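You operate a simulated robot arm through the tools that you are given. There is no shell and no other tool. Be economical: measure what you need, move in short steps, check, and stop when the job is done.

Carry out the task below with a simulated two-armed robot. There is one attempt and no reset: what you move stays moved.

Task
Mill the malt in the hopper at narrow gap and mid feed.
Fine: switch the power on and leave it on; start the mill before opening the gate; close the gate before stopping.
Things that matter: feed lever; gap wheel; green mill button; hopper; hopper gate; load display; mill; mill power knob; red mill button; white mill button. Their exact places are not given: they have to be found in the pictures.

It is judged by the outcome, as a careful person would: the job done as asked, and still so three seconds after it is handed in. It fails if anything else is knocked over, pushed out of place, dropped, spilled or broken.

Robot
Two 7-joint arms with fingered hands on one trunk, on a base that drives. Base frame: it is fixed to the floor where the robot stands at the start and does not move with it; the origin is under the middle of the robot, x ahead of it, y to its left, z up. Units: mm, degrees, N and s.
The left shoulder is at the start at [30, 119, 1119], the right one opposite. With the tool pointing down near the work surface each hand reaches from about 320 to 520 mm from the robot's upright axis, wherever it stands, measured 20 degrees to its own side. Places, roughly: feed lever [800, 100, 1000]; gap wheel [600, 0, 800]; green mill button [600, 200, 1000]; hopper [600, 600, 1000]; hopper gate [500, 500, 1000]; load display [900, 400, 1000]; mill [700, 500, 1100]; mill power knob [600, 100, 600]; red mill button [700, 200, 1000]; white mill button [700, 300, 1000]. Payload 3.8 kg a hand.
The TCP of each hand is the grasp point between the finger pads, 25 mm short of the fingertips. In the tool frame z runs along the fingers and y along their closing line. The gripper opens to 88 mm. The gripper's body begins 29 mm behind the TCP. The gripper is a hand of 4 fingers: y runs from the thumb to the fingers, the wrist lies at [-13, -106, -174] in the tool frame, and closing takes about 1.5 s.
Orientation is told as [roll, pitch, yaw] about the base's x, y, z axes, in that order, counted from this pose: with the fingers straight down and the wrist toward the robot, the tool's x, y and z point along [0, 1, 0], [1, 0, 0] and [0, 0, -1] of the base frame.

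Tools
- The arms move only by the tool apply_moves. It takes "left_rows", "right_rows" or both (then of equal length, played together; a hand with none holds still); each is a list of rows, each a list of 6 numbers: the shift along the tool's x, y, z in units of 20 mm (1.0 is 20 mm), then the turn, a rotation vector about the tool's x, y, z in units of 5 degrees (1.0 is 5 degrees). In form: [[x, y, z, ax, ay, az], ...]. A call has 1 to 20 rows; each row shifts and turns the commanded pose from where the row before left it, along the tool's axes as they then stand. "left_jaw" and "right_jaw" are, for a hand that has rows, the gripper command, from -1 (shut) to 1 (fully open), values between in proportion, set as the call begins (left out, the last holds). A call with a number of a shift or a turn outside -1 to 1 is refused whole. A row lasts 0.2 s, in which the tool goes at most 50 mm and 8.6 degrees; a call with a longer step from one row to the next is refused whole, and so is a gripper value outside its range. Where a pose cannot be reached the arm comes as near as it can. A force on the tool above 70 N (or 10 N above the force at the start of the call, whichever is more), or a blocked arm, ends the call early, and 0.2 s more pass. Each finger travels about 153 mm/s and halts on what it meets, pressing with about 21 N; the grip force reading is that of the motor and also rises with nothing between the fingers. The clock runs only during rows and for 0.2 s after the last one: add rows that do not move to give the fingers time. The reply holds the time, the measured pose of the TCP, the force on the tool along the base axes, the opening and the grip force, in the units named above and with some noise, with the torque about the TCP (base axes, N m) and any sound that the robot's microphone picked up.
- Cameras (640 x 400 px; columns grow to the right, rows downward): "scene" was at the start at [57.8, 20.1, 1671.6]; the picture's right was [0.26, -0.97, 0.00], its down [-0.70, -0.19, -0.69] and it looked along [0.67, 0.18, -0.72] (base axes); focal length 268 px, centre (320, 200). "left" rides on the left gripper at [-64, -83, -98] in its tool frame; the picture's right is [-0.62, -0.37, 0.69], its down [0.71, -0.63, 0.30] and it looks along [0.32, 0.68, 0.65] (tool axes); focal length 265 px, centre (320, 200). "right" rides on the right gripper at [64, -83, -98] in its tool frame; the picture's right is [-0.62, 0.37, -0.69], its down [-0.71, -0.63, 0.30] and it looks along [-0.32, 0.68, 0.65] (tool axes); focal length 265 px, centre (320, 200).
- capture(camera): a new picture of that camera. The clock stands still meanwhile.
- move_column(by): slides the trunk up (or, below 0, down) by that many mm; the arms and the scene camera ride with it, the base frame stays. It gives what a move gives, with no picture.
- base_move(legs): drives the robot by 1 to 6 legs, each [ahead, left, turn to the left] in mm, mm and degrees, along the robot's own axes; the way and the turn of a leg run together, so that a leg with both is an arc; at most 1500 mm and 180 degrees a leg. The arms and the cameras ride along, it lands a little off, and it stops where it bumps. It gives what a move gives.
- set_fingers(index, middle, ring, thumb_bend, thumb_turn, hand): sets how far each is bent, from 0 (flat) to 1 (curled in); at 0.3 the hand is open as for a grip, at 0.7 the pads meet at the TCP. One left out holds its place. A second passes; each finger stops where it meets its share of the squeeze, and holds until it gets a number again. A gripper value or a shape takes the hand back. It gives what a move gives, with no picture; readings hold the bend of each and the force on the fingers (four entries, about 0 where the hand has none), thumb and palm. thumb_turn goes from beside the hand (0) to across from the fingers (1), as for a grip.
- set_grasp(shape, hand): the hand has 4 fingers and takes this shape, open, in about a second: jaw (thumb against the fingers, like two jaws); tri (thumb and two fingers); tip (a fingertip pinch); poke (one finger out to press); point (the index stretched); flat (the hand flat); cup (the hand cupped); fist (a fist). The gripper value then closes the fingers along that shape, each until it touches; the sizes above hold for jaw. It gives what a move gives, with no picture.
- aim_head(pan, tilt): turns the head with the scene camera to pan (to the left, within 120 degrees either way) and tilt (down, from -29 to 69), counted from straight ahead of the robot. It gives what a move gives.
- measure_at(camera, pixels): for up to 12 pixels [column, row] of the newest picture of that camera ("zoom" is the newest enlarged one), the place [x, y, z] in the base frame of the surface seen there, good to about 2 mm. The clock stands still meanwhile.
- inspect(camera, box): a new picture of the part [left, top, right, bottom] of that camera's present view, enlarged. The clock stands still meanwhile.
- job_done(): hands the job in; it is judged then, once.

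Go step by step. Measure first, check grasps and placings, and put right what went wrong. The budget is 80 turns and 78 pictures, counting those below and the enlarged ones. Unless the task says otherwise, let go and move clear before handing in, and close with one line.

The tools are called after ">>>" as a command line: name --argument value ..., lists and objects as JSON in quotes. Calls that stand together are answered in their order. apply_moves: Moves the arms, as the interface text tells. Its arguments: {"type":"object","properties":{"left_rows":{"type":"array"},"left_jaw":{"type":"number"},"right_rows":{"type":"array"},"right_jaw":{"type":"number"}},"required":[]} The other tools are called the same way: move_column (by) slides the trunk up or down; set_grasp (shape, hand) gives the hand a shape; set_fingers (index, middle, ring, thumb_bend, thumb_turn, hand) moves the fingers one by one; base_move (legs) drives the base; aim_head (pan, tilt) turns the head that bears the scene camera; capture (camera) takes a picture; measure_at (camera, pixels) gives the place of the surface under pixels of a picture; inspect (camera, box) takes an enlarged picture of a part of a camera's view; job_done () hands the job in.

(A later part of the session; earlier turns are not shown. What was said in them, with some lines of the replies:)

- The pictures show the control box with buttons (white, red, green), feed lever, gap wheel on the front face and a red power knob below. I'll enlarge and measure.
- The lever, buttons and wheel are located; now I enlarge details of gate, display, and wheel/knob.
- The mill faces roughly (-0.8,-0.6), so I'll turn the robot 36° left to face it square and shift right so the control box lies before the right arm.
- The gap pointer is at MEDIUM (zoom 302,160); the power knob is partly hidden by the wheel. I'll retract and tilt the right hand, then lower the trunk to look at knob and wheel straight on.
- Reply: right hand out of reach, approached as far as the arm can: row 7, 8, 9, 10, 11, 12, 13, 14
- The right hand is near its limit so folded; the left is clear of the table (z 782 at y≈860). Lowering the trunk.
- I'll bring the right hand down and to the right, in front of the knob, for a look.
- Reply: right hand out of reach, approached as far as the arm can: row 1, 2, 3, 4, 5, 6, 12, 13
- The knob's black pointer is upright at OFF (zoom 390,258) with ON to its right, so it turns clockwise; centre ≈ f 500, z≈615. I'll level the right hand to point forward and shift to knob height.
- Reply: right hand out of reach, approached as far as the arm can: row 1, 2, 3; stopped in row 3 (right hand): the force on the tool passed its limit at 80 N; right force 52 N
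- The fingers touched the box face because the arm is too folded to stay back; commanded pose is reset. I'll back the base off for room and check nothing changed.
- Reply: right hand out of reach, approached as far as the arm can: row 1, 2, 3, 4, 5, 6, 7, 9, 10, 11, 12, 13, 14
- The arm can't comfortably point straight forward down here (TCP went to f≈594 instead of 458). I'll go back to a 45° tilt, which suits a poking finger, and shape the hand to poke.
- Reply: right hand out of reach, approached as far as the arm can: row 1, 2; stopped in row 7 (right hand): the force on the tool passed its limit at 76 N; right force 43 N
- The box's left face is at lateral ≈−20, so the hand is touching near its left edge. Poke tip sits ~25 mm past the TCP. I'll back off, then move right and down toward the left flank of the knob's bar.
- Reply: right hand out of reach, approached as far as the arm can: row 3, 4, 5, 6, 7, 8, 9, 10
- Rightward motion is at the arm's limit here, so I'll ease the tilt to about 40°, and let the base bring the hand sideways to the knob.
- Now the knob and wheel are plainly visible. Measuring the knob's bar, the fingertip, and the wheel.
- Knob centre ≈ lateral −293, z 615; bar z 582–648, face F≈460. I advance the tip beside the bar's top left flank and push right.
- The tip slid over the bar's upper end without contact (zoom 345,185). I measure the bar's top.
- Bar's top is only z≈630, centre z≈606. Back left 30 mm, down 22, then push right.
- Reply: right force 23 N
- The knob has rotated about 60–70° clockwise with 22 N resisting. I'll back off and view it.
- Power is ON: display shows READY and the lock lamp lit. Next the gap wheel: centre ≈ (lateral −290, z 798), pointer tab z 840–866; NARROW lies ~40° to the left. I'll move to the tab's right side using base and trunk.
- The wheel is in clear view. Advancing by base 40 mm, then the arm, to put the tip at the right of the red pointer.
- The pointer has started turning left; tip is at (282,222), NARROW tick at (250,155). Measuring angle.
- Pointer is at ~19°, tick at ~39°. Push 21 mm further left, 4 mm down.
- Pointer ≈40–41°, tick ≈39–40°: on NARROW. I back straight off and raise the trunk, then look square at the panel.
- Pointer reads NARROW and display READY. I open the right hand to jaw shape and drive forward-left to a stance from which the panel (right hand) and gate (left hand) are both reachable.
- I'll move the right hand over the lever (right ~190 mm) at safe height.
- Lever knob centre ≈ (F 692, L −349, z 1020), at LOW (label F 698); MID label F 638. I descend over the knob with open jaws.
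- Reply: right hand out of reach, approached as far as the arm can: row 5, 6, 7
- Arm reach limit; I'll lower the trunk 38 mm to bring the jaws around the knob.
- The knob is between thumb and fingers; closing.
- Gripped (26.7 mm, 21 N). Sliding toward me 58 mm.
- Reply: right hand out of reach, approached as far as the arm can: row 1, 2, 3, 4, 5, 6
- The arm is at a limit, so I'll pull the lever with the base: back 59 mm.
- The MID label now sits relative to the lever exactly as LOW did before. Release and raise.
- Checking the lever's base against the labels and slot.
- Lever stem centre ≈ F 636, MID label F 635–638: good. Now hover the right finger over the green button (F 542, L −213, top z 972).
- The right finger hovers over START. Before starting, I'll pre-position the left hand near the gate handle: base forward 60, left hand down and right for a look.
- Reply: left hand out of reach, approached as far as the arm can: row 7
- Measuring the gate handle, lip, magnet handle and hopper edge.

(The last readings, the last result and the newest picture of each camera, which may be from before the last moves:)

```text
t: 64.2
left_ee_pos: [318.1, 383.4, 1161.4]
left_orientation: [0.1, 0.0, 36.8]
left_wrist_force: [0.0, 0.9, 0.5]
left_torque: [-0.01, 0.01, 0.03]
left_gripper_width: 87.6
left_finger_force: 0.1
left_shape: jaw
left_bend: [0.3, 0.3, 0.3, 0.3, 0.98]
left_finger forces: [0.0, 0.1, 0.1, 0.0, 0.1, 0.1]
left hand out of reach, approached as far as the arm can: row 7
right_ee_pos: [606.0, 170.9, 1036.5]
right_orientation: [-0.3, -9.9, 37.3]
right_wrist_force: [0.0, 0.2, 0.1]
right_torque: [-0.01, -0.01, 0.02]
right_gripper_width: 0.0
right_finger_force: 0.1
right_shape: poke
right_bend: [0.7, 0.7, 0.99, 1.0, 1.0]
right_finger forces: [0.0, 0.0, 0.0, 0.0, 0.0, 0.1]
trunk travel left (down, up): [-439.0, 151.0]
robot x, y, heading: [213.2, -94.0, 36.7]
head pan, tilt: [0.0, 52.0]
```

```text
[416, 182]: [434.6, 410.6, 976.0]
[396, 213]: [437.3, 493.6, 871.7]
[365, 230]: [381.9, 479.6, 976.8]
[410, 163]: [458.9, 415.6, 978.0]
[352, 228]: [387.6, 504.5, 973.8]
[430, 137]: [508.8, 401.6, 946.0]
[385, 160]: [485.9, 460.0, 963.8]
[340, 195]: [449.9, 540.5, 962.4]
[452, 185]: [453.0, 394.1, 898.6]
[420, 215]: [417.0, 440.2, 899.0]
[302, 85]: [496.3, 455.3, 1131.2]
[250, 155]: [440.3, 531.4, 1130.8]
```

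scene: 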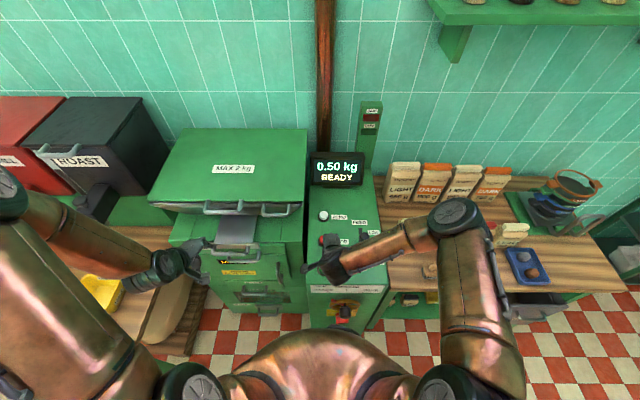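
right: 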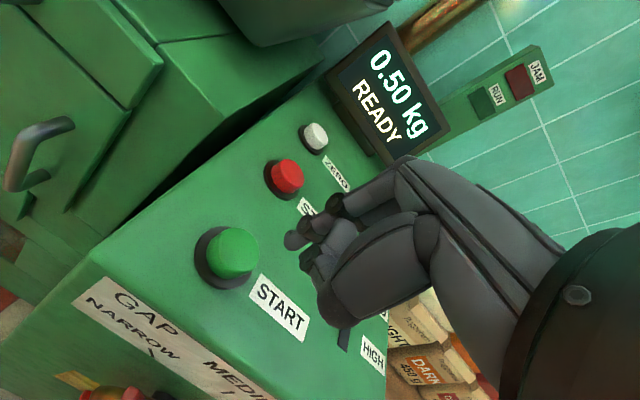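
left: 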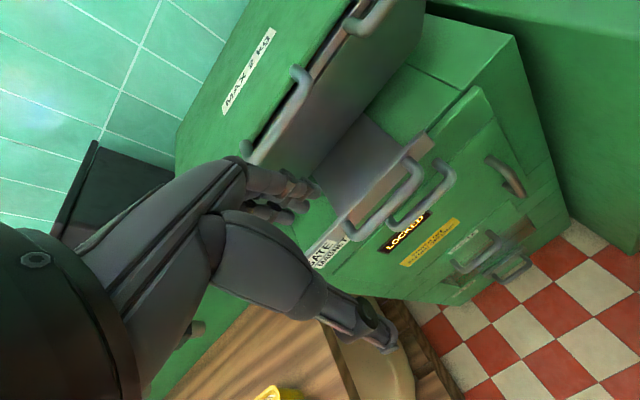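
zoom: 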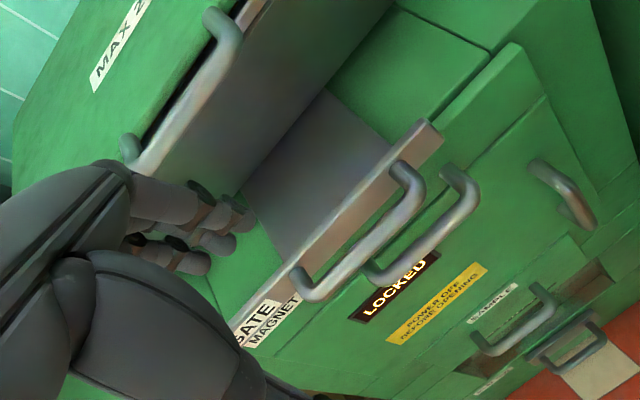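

Gate handle bar: F≈594, z≈976, L 62–165; lip at F≈622. I'll shape the left hand to poke, tilt it 20°, go down to z≈1030 and forward above the gap between bar and lip.

>>> set_grasp --hand "left" --shape "poke"

>>> apply_moves --left_rows '[[0, 0, 0, -1, 0, 0], [0, 0, 0, -1, 0, 0], [0, 0, 0, -1, 0, 0], [0, 0, 0, -1, 0, 0], [0, -0.32, 0.87, 0, 0, 0], [0, -0.32, 0.87, 0, 0, 0], [0, -0.32, 0.87, 0, 0, 0], [0, -0.32, 0.87, 0, 0, 0], [0, -0.32, 0.87, 0, 0, 0], [0, -0.32, 0.87, 0, 0, 0], [0, -0.32, 0.87, 0, 0, 0], [0.03, 0.78, 0.283, 0, 0, 0], [0.03, 0.78, 0.283, 0, 0, 0], [0.03, 0.78, 0.283, 0, 0, 0], [0.03, 0.78, 0.283, 0, 0, 0], [0.03, 0.78, 0.283, 0, 0, 0], [0, 0.78, 0.283, 0, 0, 0], [0, 0.78, 0.283, 0, 0, 0]]'

>>> capture --camera "left"

```text
t: 65.1
left_ee_pos: [319.4, 383.5, 1162.9]
left_orientation: [0.0, 0.0, 36.8]
left_wrist_force: [0.8, 0.5, 0.9]
left_torque: [0.0, 0.0, 0.02]
left_gripper_width: 0.1
left_finger_force: 0.0
left_shape: poke
left_bend: [0.7, 0.7, 0.99, 1.0, 1.0]
left_finger forces: [0.1, 0.0, 0.1, 0.0, 0.1, 0.0]
right_ee_pos: [604.9, 170.4, 1036.3]
right_orientation: [-0.2, -10.0, 37.1]
right_wrist_force: [-0.3, -0.2, -0.9]
right_torque: [0.02, 0.01, 0.0]
right_gripper_width: 0.0
right_finger_force: 0.0
right_shape: poke
right_bend: [0.7, 0.7, 0.99, 1.0, 1.0]
right_finger forces: [0.1, 0.1, 0.0, 0.0, 0.0, 0.0]
trunk travel left (down, up): [-439.0, 151.0]
robot x, y, heading: [212.7, -88.2, 36.8]
head pan, tilt: [0.0, 52.0]
```

```text
t: 68.9
left_ee_pos: [410.6, 455.0, 1033.0]
left_orientation: [0.0, -19.9, 36.9]
left_wrist_force: [-0.1, 0.3, -0.2]
left_torque: [-0.03, 0.0, -0.03]
left_gripper_width: 0.0
left_finger_force: 0.1
left_shape: poke
left_bend: [0.7, 0.7, 0.99, 1.0, 1.0]
left_finger forces: [0.0, 0.0, 0.0, 0.0, 0.0, 0.0]
right_ee_pos: [605.7, 170.9, 1036.9]
right_orientation: [-0.3, -10.0, 37.2]
right_wrist_force: [-0.3, 0.3, -0.2]
right_torque: [0.01, 0.0, -0.01]
right_gripper_width: 0.0
right_finger_force: 0.1
right_shape: poke
right_bend: [0.7, 0.7, 0.99, 1.0, 1.0]
right_finger forces: [0.1, 0.0, 0.0, 0.0, 0.1, 0.1]
trunk travel left (down, up): [-439.0, 151.0]
robot x, y, heading: [209.2, -88.7, 36.5]
head pan, tilt: [0.0, 52.0]
```

```text
25 pictures are left
```

left: 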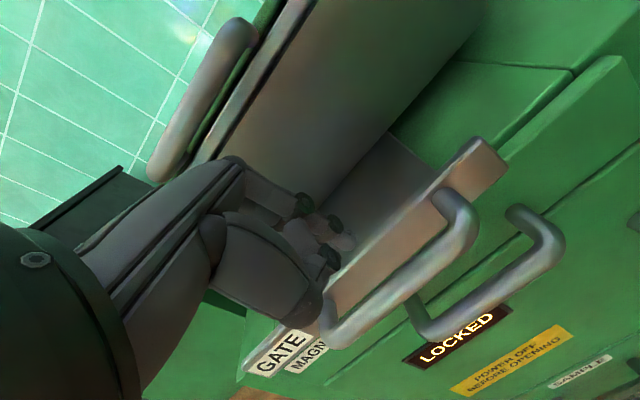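

Left finger is above the handle. Measuring fingertip vs bar/lip.

>>> measure_at --camera "left" --pixels '[[347, 243], [330, 225], [328, 258], [455, 245], [400, 285], [350, 335], [450, 200], [400, 240], [360, 280], [490, 145], [385, 235], [430, 190]]'

```text
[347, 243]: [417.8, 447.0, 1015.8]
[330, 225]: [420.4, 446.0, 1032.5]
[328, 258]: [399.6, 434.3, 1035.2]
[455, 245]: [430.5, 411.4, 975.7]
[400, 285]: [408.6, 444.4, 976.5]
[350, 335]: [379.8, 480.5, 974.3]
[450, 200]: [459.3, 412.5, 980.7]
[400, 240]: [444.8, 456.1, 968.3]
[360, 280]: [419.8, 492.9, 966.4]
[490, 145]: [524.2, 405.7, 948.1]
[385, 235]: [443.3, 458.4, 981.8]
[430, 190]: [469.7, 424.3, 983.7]
```

Tip F≈605; gap spans F 600–629. I'll go 9 mm forward and 50 mm down into the gap.

>>> apply_moves --left_rows '[[0, 0.42, 0.155, 0, 0, 0], [0, -0.285, 0.78, 0, 0, 0], [0, -0.285, 0.78, 0, 0, 0], [0, -0.285, 0.78, 0, 0, 0]]' --right_rows '[[0, -0.6, -0.11, 0, 0, 0], [0, -0.6, -0.11, 0, 0, 0], [0, -0.6, -0.11, 0, 0, 0], [0, -0.6, -0.11, 0, 0, 0]]'

>>> capture --camera "left"

>>> capture --camera "right"

```text
t: 69.9
left_ee_pos: [416.6, 458.4, 984.1]
left_orientation: [0.0, -20.1, 36.9]
left_wrist_force: [-2.4, -2.6, 4.5]
left_torque: [0.03, 0.0, 0.02]
left_gripper_width: 0.1
left_finger_force: 0.0
left_shape: poke
left_bend: [0.7, 0.7, 0.99, 1.0, 1.0]
left_finger forces: [0.1, 5.2, 0.1, 0.1, 0.6, 0.0]
right_ee_pos: [564.8, 141.5, 1037.9]
right_orientation: [-0.2, -10.0, 37.3]
right_wrist_force: [-0.1, 1.1, 0.1]
right_torque: [0.01, 0.01, -0.02]
right_gripper_width: 0.0
right_finger_force: 0.0
right_shape: poke
right_bend: [0.7, 0.7, 0.99, 1.0, 1.0]
right_finger forces: [0.0, 0.0, 0.1, 0.0, 0.0, 0.1]
trunk travel left (down, up): [-439.0, 151.0]
robot x, y, heading: [210.5, -94.3, 37.1]
head pan, tilt: [0.0, 52.0]
```

```text
24 pictures are left
```

left: 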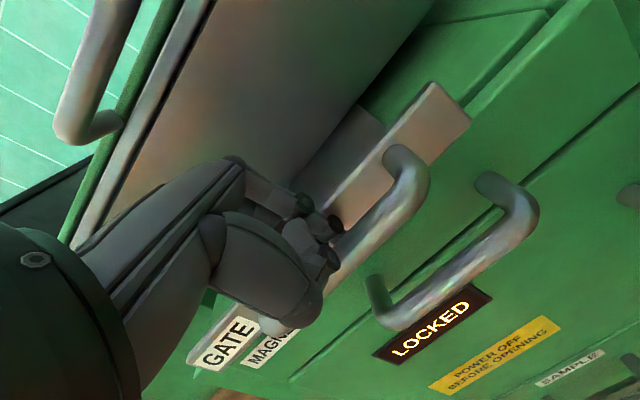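

```text
23 pictures are left
```

right: 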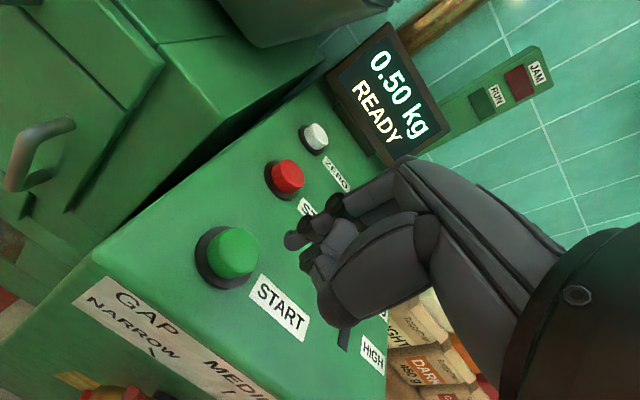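

>>> inspect --camera "left" --box '[230, 130, 450, 350]'

>>> measure_at --camera "zoom" --pixels '[[330, 175], [310, 165], [370, 195], [345, 215], [300, 190], [320, 215]]'

```text
1.82 times, centred on (340, 240) of left
```

zoom: 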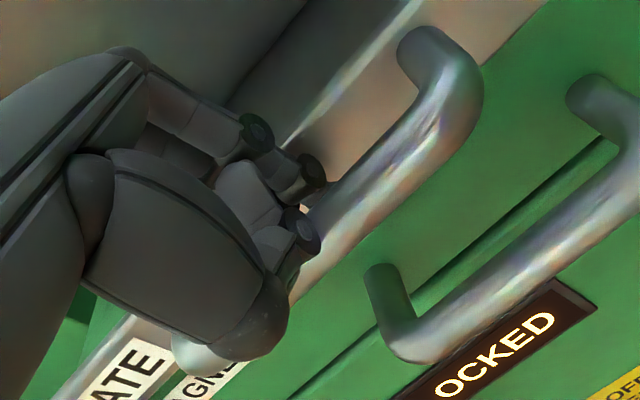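

```text
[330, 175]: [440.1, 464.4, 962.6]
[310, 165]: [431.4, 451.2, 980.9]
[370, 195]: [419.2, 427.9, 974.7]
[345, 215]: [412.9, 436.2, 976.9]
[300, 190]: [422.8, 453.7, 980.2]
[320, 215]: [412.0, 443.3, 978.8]
```

The index finger is hooked behind the bar (middle knuckle resting lightly on it). Pressing START with the right finger.

>>> apply_moves --right_rows '[[0, -0.12, 0.7, 0, 0, 0], [0, -0.12, 0.7, 0, 0, 0], [0, -0.08, 0.45, 0, 0, 0], [0, -0.05, 0.3, 0, 0, 0], [0, -0.05, 0.3, 0, 0, 0], [0, 0, 0, 0, 0, 0], [0, 0.09, -0.5, 0, 0, 0], [0, 0.1, -0.6, 0, 0, 0]]'

>>> capture --camera "right"

```text
t: 71.7
left_ee_pos: [416.4, 458.9, 984.8]
left_orientation: [0.0, -20.1, 36.9]
left_wrist_force: [-4.6, -3.0, 5.3]
left_torque: [0.04, -0.01, 0.04]
left_gripper_width: 0.0
left_finger_force: 0.1
left_shape: poke
left_bend: [0.7, 0.7, 0.99, 1.0, 1.0]
left_finger forces: [0.1, 6.4, 0.1, 0.0, 1.5, 0.1]
right_ee_pos: [565.4, 140.0, 1010.2]
right_orientation: [-0.2, -10.0, 37.1]
right_wrist_force: [0.0, -0.1, -0.2]
right_torque: [-0.02, -0.02, 0.0]
right_gripper_width: 0.0
right_finger_force: 0.0
right_shape: poke
right_bend: [0.7, 0.7, 0.99, 1.0, 1.0]
right_finger forces: [0.0, 0.0, 0.0, 0.0, 0.1, 0.1]
trunk travel left (down, up): [-439.0, 151.0]
robot x, y, heading: [210.6, -87.5, 36.7]
head pan, tilt: [0.0, 52.0]
heard: click
```

```text
21 pictures are left
```

right: 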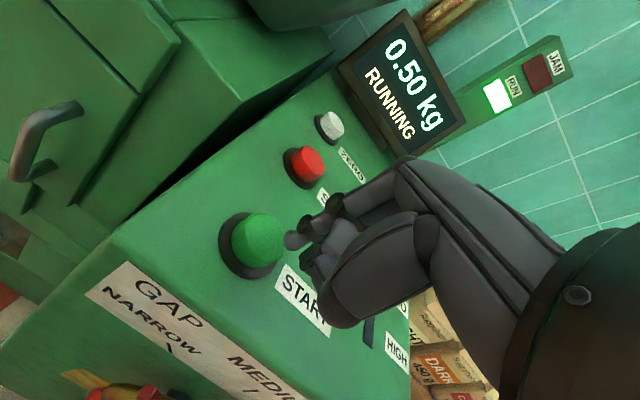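

RUNNING, RUN lamp lit. Now pull the gate toward me in steps.

>>> apply_moves --left_rows '[[0, -0.47, -0.17, 0, 0, 0], [0, -0.47, -0.17, 0, 0, 0], [0, -0.47, -0.17, 0, 0, 0], [0, -0.47, -0.17, 0, 0, 0], [0, -0.47, -0.17, 0, 0, 0], [0, -0.47, -0.17, 0, 0, 0]]'

>>> capture --camera "left"

>>> inspect --camera "right" --box '[330, 0, 580, 160]'

```text
t: 73.1
left_ee_pos: [368.6, 423.9, 984.9]
left_orientation: [0.0, -19.9, 36.8]
left_wrist_force: [1.8, -0.5, -1.1]
left_torque: [-0.01, -0.03, 0.05]
left_gripper_width: 0.1
left_finger_force: 0.0
left_shape: poke
left_bend: [0.7, 0.7, 0.99, 1.0, 1.0]
left_finger forces: [1.5, 0.1, 0.0, 0.0, 0.0, 0.0]
right_ee_pos: [564.8, 141.8, 1009.7]
right_orientation: [-0.2, -10.0, 37.2]
right_wrist_force: [0.6, 0.3, 0.7]
right_torque: [0.01, 0.0, 0.01]
right_gripper_width: 0.1
right_finger_force: 0.1
right_shape: poke
right_bend: [0.7, 0.7, 0.99, 1.0, 1.0]
right_finger forces: [0.0, 0.0, 0.0, 0.0, 0.0, 0.0]
trunk travel left (down, up): [-439.0, 151.0]
robot x, y, heading: [211.5, -89.5, 36.6]
head pan, tilt: [0.0, 52.0]
```

```text
20 pictures are left
```

left: 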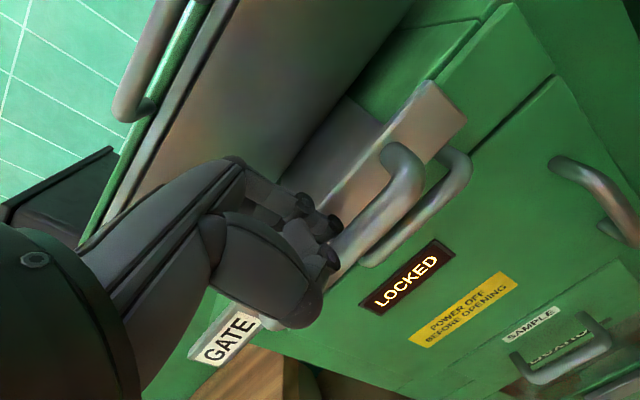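

```text
2.50 times, centred on (455, 80) of right
```

zoom: 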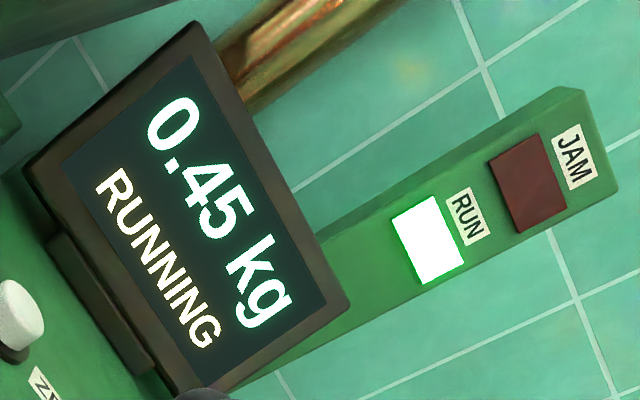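

The gate is open ~50 mm and the load is falling (0.45 kg), no jam. I wait.

>>> apply_moves --right_rows '[[0, 0.1, -0.7, 0, 0, 0], [0, 0.1, -0.7, 0, 0, 0], [0, 0, 0, 0, 0, 0], [0, 0, 0, 0, 0, 0], [0, 0, 0, 0, 0, 0], [0, 0, 0, 0, 0, 0], [0, 0, 0, 0, 0, 0], [0, 0, 0, 0, 0, 0], [0, 0, 0, 0, 0, 0], [0, 0, 0, 0, 0, 0], [0, 0, 0, 0, 0, 0], [0, 0, 0, 0, 0, 0], [0, 0, 0, 0, 0, 0], [0, 0, 0, 0, 0, 0], [0, 0, 0, 0, 0, 0], [0, 0, 0, 0, 0, 0]]'

>>> inspect --camera "right" --box '[330, 0, 580, 160]'

```text
t: 76.5
left_ee_pos: [369.3, 422.9, 983.7]
left_orientation: [0.0, -19.9, 36.8]
left_wrist_force: [1.2, 0.2, -0.5]
left_torque: [-0.01, -0.01, -0.01]
left_gripper_width: 0.3
left_finger_force: 0.1
left_shape: poke
left_bend: [0.7, 0.7, 0.99, 1.0, 1.0]
left_finger forces: [0.3, 0.0, 0.0, 0.0, 0.1, 0.0]
right_ee_pos: [564.0, 141.8, 1037.2]
right_orientation: [-0.2, -10.0, 37.3]
right_wrist_force: [0.5, -0.4, -0.4]
right_torque: [-0.02, -0.02, 0.0]
right_gripper_width: 0.0
right_finger_force: 0.1
right_shape: poke
right_bend: [0.7, 0.7, 0.99, 1.0, 1.0]
right_finger forces: [0.0, 0.1, 0.0, 0.1, 0.0, 0.1]
trunk travel left (down, up): [-439.0, 151.0]
robot x, y, heading: [209.1, -93.2, 36.6]
head pan, tilt: [0.0, 52.0]
```

```text
2.50 times, centred on (455, 80) of right
```

zoom: 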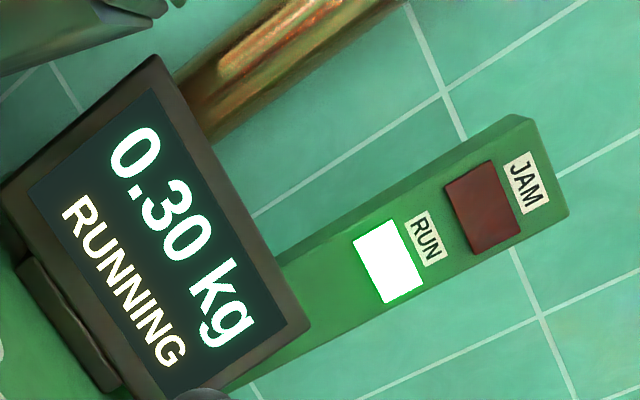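

0.30 kg left, ~0.044 kg/s. While it empties I move the right finger above the red button.

>>> apply_moves --right_rows '[[0, 0.76, 0.134, 0, 0, 0], [0, 0.76, 0.134, 0, 0, 0], [0, 0.76, 0.134, 0, 0, 0], [0, 0.76, 0.134, 0, 0, 0], [0.05, 0.76, 0.134, 0, 0, 0], [0.05, 0.76, 0.134, 0, 0, 0], [0.05, 0.76, 0.134, 0, 0, 0], [0, 0, 0, 0, 0, 0], [0, 0, 0, 0, 0, 0], [0, 0, 0, 0, 0, 0], [0, 0, 0, 0, 0, 0], [0, 0, 0, 0, 0, 0], [0, 0, 0, 0, 0, 0], [0, 0, 0, 0, 0, 0], [0, 0, 0, 0, 0, 0], [0, 0, 0, 0, 0, 0], [0, 0, 0, 0, 0, 0], [0, 0, 0, 0, 0, 0], [0, 0, 0, 0, 0, 0], [0, 0, 0, 0, 0, 0]]'

>>> apply_moves --left_rows '[[0, 0, 0, 0, 0, 0], [0, 0, 0, 0, 0, 0], [0, 0, 0, 0, 0, 0], [0, 0, 0, 0, 0, 0], [0, 0, 0, 0, 0, 0], [0, 0, 0, 0, 0, 0], [0, 0, 0, 0, 0, 0], [0, 0, 0, 0, 0, 0], [0, 0, 0, 0, 0, 0], [0, 0, 0, 0, 0, 0], [0, 0, 0, 0, 0, 0], [0, 0, 0, 0, 0, 0], [0, 0, 0, 0, 0, 0], [0, 0, 0, 0, 0, 0], [0, 0, 0, 0, 0, 0], [0, 0, 0, 0, 0, 0], [0, 0, 0, 0, 0, 0], [0, 0, 0, 0, 0, 0]]'

>>> capture --camera "right"

```text
t: 80.7
left_ee_pos: [369.1, 423.1, 984.6]
left_orientation: [0.0, -20.0, 36.7]
left_wrist_force: [-0.1, 1.4, -0.1]
left_torque: [0.03, -0.02, -0.01]
left_gripper_width: 0.1
left_finger_force: 0.1
left_shape: poke
left_bend: [0.7, 0.7, 0.99, 1.0, 1.0]
left_finger forces: [0.2, 0.1, 0.1, 0.0, 0.0, 0.0]
right_ee_pos: [649.4, 208.2, 1038.3]
right_orientation: [-0.2, -9.8, 37.2]
right_wrist_force: [0.1, 0.3, 0.8]
right_torque: [-0.01, -0.02, 0.03]
right_gripper_width: 0.0
right_finger_force: 0.1
right_shape: poke
right_bend: [0.7, 0.7, 0.99, 1.0, 1.0]
right_finger forces: [0.0, 0.1, 0.1, 0.1, 0.1, 0.1]
trunk travel left (down, up): [-439.0, 151.0]
robot x, y, heading: [212.1, -90.3, 36.5]
head pan, tilt: [0.0, 52.0]
```

```text
t: 84.5
left_ee_pos: [369.3, 423.2, 984.4]
left_orientation: [0.1, -20.0, 36.8]
left_wrist_force: [0.9, 0.0, 0.4]
left_torque: [0.0, -0.02, 0.0]
left_gripper_width: 0.0
left_finger_force: 0.0
left_shape: poke
left_bend: [0.7, 0.7, 0.99, 1.0, 1.0]
left_finger forces: [0.2, 0.2, 0.1, 0.1, 0.0, 0.0]
right_ee_pos: [649.7, 209.4, 1037.8]
right_orientation: [-0.1, -9.9, 37.2]
right_wrist_force: [0.8, 0.2, -0.7]
right_torque: [-0.02, -0.03, -0.02]
right_gripper_width: 0.1
right_finger_force: 0.1
right_shape: poke
right_bend: [0.7, 0.7, 0.99, 1.0, 1.0]
right_finger forces: [0.0, 0.0, 0.1, 0.0, 0.0, 0.0]
trunk travel left (down, up): [-439.0, 151.0]
robot x, y, heading: [208.8, -88.8, 36.7]
head pan, tilt: [0.0, 52.0]
```

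```text
17 pictures are left
```

right: 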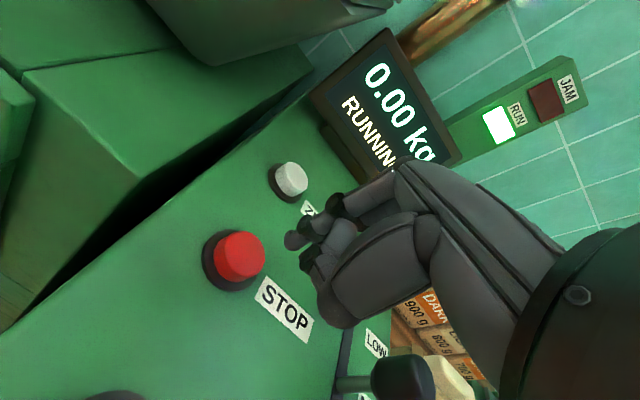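

0.00 kg with the mill running: hopper empty. Now push the gate closed with the left finger.

>>> apply_moves --left_rows '[[0, 0.47, 0.17, 0, 0, 0], [0, 0.47, 0.17, 0, 0, 0], [0, 0.47, 0.17, 0, 0, 0], [0, 0.47, 0.17, 0, 0, 0], [0, 0.47, 0.17, 0, 0, 0], [0, 0.47, 0.17, 0, 0, 0], [0, 0.3, 0.11, 0, 0, 0]]'

>>> capture --camera "left"

```text
t: 86.1
left_ee_pos: [418.7, 459.5, 983.1]
left_orientation: [0.1, -19.9, 37.0]
left_wrist_force: [-15.6, -13.0, 15.1]
left_torque: [-0.15, 0.19, -0.01]
left_gripper_width: 0.0
left_finger_force: 0.0
left_shape: poke
left_bend: [0.7, 0.7, 0.99, 1.0, 1.0]
left_finger forces: [0.1, 8.3, 0.0, 0.0, 20.2, 0.0]
right_ee_pos: [647.2, 207.7, 1038.3]
right_orientation: [-0.2, -10.1, 37.2]
right_wrist_force: [-1.0, -0.3, 0.2]
right_torque: [0.02, -0.02, -0.01]
right_gripper_width: 0.1
right_finger_force: 0.0
right_shape: poke
right_bend: [0.7, 0.7, 0.99, 1.0, 1.0]
right_finger forces: [0.0, 0.1, 0.0, 0.0, 0.1, 0.1]
trunk travel left (down, up): [-439.0, 151.0]
robot x, y, heading: [209.8, -87.8, 36.9]
head pan, tilt: [0.0, 52.0]
```

```text
16 pictures are left
```

left: 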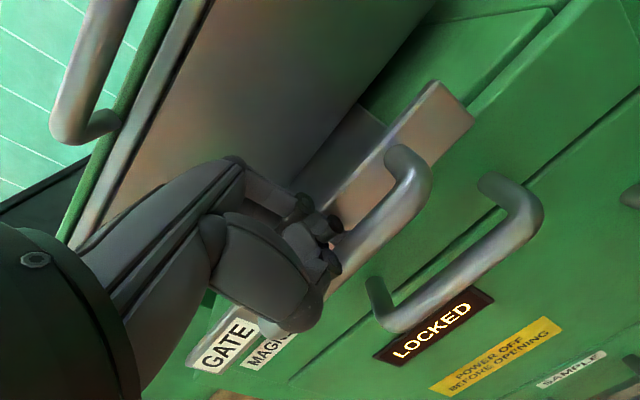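

The view matches the closed one, with ~20 N resisting. Verify lip position.

>>> measure_at --camera "left" --pixels '[[390, 160], [425, 130], [410, 200], [390, 220], [370, 165], [400, 130]]'

```text
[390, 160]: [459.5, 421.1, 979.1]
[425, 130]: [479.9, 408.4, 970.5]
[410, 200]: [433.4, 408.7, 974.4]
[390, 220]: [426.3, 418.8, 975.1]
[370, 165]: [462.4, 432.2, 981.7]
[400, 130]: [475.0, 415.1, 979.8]
```

Lip is back at F≈629 as originally: closed. Press STOP.

>>> apply_moves --right_rows '[[0, -0.12, 0.7, 0, 0, 0], [0, -0.12, 0.7, 0, 0, 0], [0, -0.08, 0.45, 0, 0, 0], [0, -0.05, 0.3, 0, 0, 0], [0, -0.05, 0.3, 0, 0, 0], [0, 0, 0, 0, 0, 0], [0, 0.09, -0.5, 0, 0, 0], [0, 0.12, -0.7, 0, 0, 0], [0, 0.16, -0.9, 0, 0, 0], [0, 0.16, -0.9, 0, 0, 0]]'

>>> capture --camera "right"

```text
t: 88.3
left_ee_pos: [419.8, 460.2, 985.4]
left_orientation: [0.1, -20.3, 37.0]
left_wrist_force: [-17.4, -11.3, 12.9]
left_torque: [-0.19, 0.23, 0.0]
left_gripper_width: 0.2
left_finger_force: 0.0
left_shape: poke
left_bend: [0.7, 0.7, 0.99, 1.0, 1.0]
left_finger forces: [0.0, 9.6, 0.0, 0.0, 22.8, 0.0]
right_ee_pos: [648.8, 207.1, 1052.6]
right_orientation: [-0.3, -10.1, 37.2]
right_wrist_force: [-0.9, 0.0, 0.0]
right_torque: [0.01, 0.0, 0.01]
right_gripper_width: 0.0
right_finger_force: 0.0
right_shape: poke
right_bend: [0.7, 0.7, 0.99, 1.0, 1.0]
right_finger forces: [0.0, 0.0, 0.0, 0.0, 0.0, 0.0]
trunk travel left (down, up): [-439.0, 151.0]
robot x, y, heading: [212.7, -92.2, 37.0]
head pan, tilt: [0.0, 52.0]
heard: click
```

```text
15 pictures are left
```

right: 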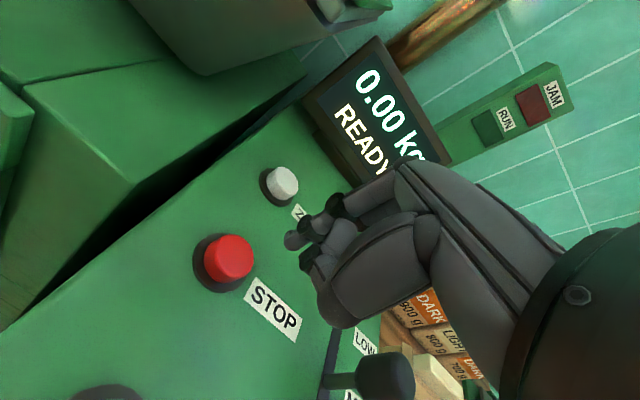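

READY, RUN lamp off. Withdraw the left finger straight up without dragging the gate, then back.

>>> apply_moves --left_rows '[[0, -0.22, -0.08, 0, 0, 0], [0, 0.29, -0.8, 0, 0, 0], [0, 0.29, -0.8, 0, 0, 0], [0, 0.29, -0.8, 0, 0, 0], [0, 0.29, -0.8, 0, 0, 0], [0, -0.94, -0.34, 0, 0, 0], [0, -0.94, -0.34, 0, 0, 0], [0, -0.94, -0.34, 0, 0, 0], [0, -0.94, -0.34, 0, 0, 0], [0, -0.94, -0.34, 0, 0, 0]]' --right_rows '[[0, 0.16, -0.9, 0, 0, 0], [0, 0.16, -0.9, 0, 0, 0], [0, 0.16, -0.9, 0, 0, 0], [0, 0, 0, 0, 0, 0], [0, 0, 0, 0, 0, 0], [0, 0, 0, 0, 0, 0], [0, 0, 0, 0, 0, 0], [0, 0, 0, 0, 0, 0], [0, 0, 0, 0, 0, 0], [0, 0, 0, 0, 0, 0]]'

>>> base_move --legs '[[-200, 0, 0]]'

>>> capture --camera "scene"

>>> inspect --camera "left" --box '[230, 60, 490, 300]'

```text
t: 90.5
left_ee_pos: [339.2, 399.4, 1050.3]
left_orientation: [0.0, -20.1, 36.9]
left_wrist_force: [0.5, 0.3, -0.7]
left_torque: [-0.02, 0.03, -0.03]
left_gripper_width: 0.1
left_finger_force: 0.0
left_shape: poke
left_bend: [0.7, 0.7, 0.99, 1.0, 1.0]
left_finger forces: [0.0, 0.1, 0.0, 0.0, 0.0, 0.0]
right_ee_pos: [650.8, 208.9, 1102.7]
right_orientation: [-0.2, -10.0, 37.2]
right_wrist_force: [-0.5, 0.5, 0.2]
right_torque: [0.01, 0.01, -0.02]
right_gripper_width: 0.0
right_finger_force: 0.1
right_shape: poke
right_bend: [0.7, 0.7, 0.99, 1.0, 1.0]
right_finger forces: [0.1, 0.1, 0.0, 0.0, 0.0, 0.0]
trunk travel left (down, up): [-439.0, 151.0]
robot x, y, heading: [207.6, -89.8, 36.9]
head pan, tilt: [0.0, 52.0]
```

```text
t: 92.1
left_ee_pos: [179.8, 281.5, 1050.2]
left_orientation: [0.0, -20.0, 36.9]
left_wrist_force: [-0.7, -0.1, 0.1]
left_torque: [-0.03, -0.01, 0.02]
left_gripper_width: 0.0
left_finger_force: 0.1
left_shape: poke
left_bend: [0.7, 0.7, 0.99, 1.0, 1.0]
left_finger forces: [0.0, 0.1, 0.1, 0.0, 0.0, 0.0]
right_ee_pos: [489.2, 89.5, 1103.4]
right_orientation: [-0.3, -10.1, 37.3]
right_wrist_force: [0.4, -0.5, -0.8]
right_torque: [0.01, 0.0, 0.01]
right_gripper_width: 0.0
right_finger_force: 0.0
right_shape: poke
right_bend: [0.7, 0.7, 0.99, 1.0, 1.0]
right_finger forces: [0.1, 0.0, 0.0, 0.1, 0.0, 0.0]
trunk travel left (down, up): [-439.0, 151.0]
robot x, y, heading: [51.1, -207.0, 36.9]
head pan, tilt: [0.0, 52.0]
```

```text
14 pictures are left
```

scene: 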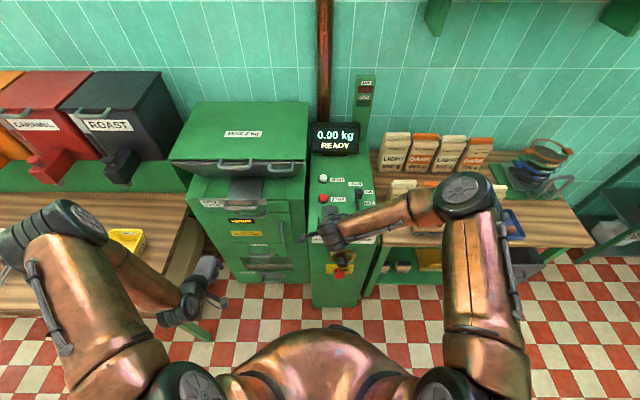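

```text
1.67 times, centred on (360, 180) of left
```

zoom: 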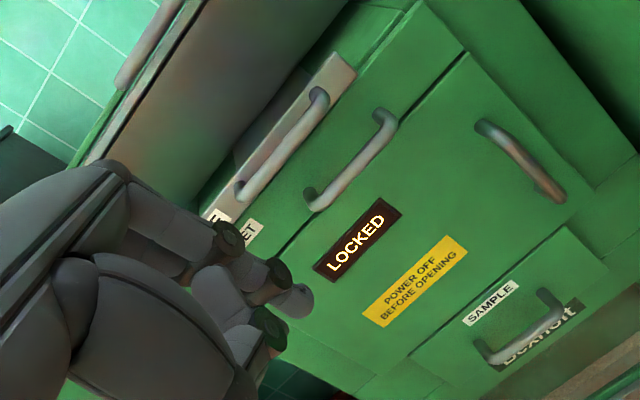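

Final check on gate position, wheel, and lever.

>>> measure_at --camera "zoom" --pixels '[[343, 72], [290, 150], [260, 130]]'

>>> capture --camera "right"

```text
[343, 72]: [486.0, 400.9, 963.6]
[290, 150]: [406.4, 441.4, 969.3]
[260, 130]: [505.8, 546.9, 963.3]
```

```text
12 pictures are left
```

right: 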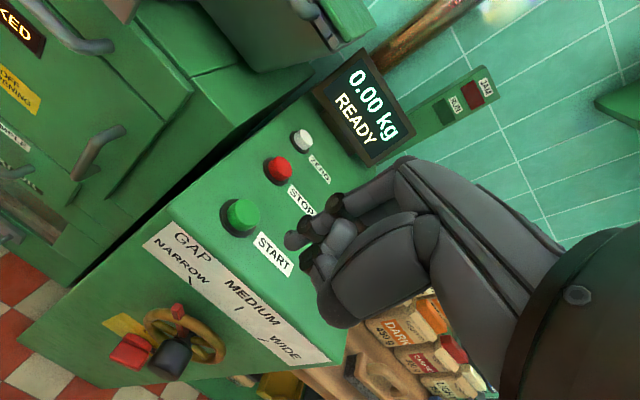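

Lip is at F≈629 (closed), the display shows 0.00 kg READY, the pointer is at NARROW, and power is on. Both hands are clear, so I'm handing in.

>>> job_done

```text
The job is handed in.
```

The malt is milled at narrow gap and mid feed: the load went from 0.50 to 0.00 kg with no jam. I started the mill before opening the gate, closed the gate before stopping, and left the power on.
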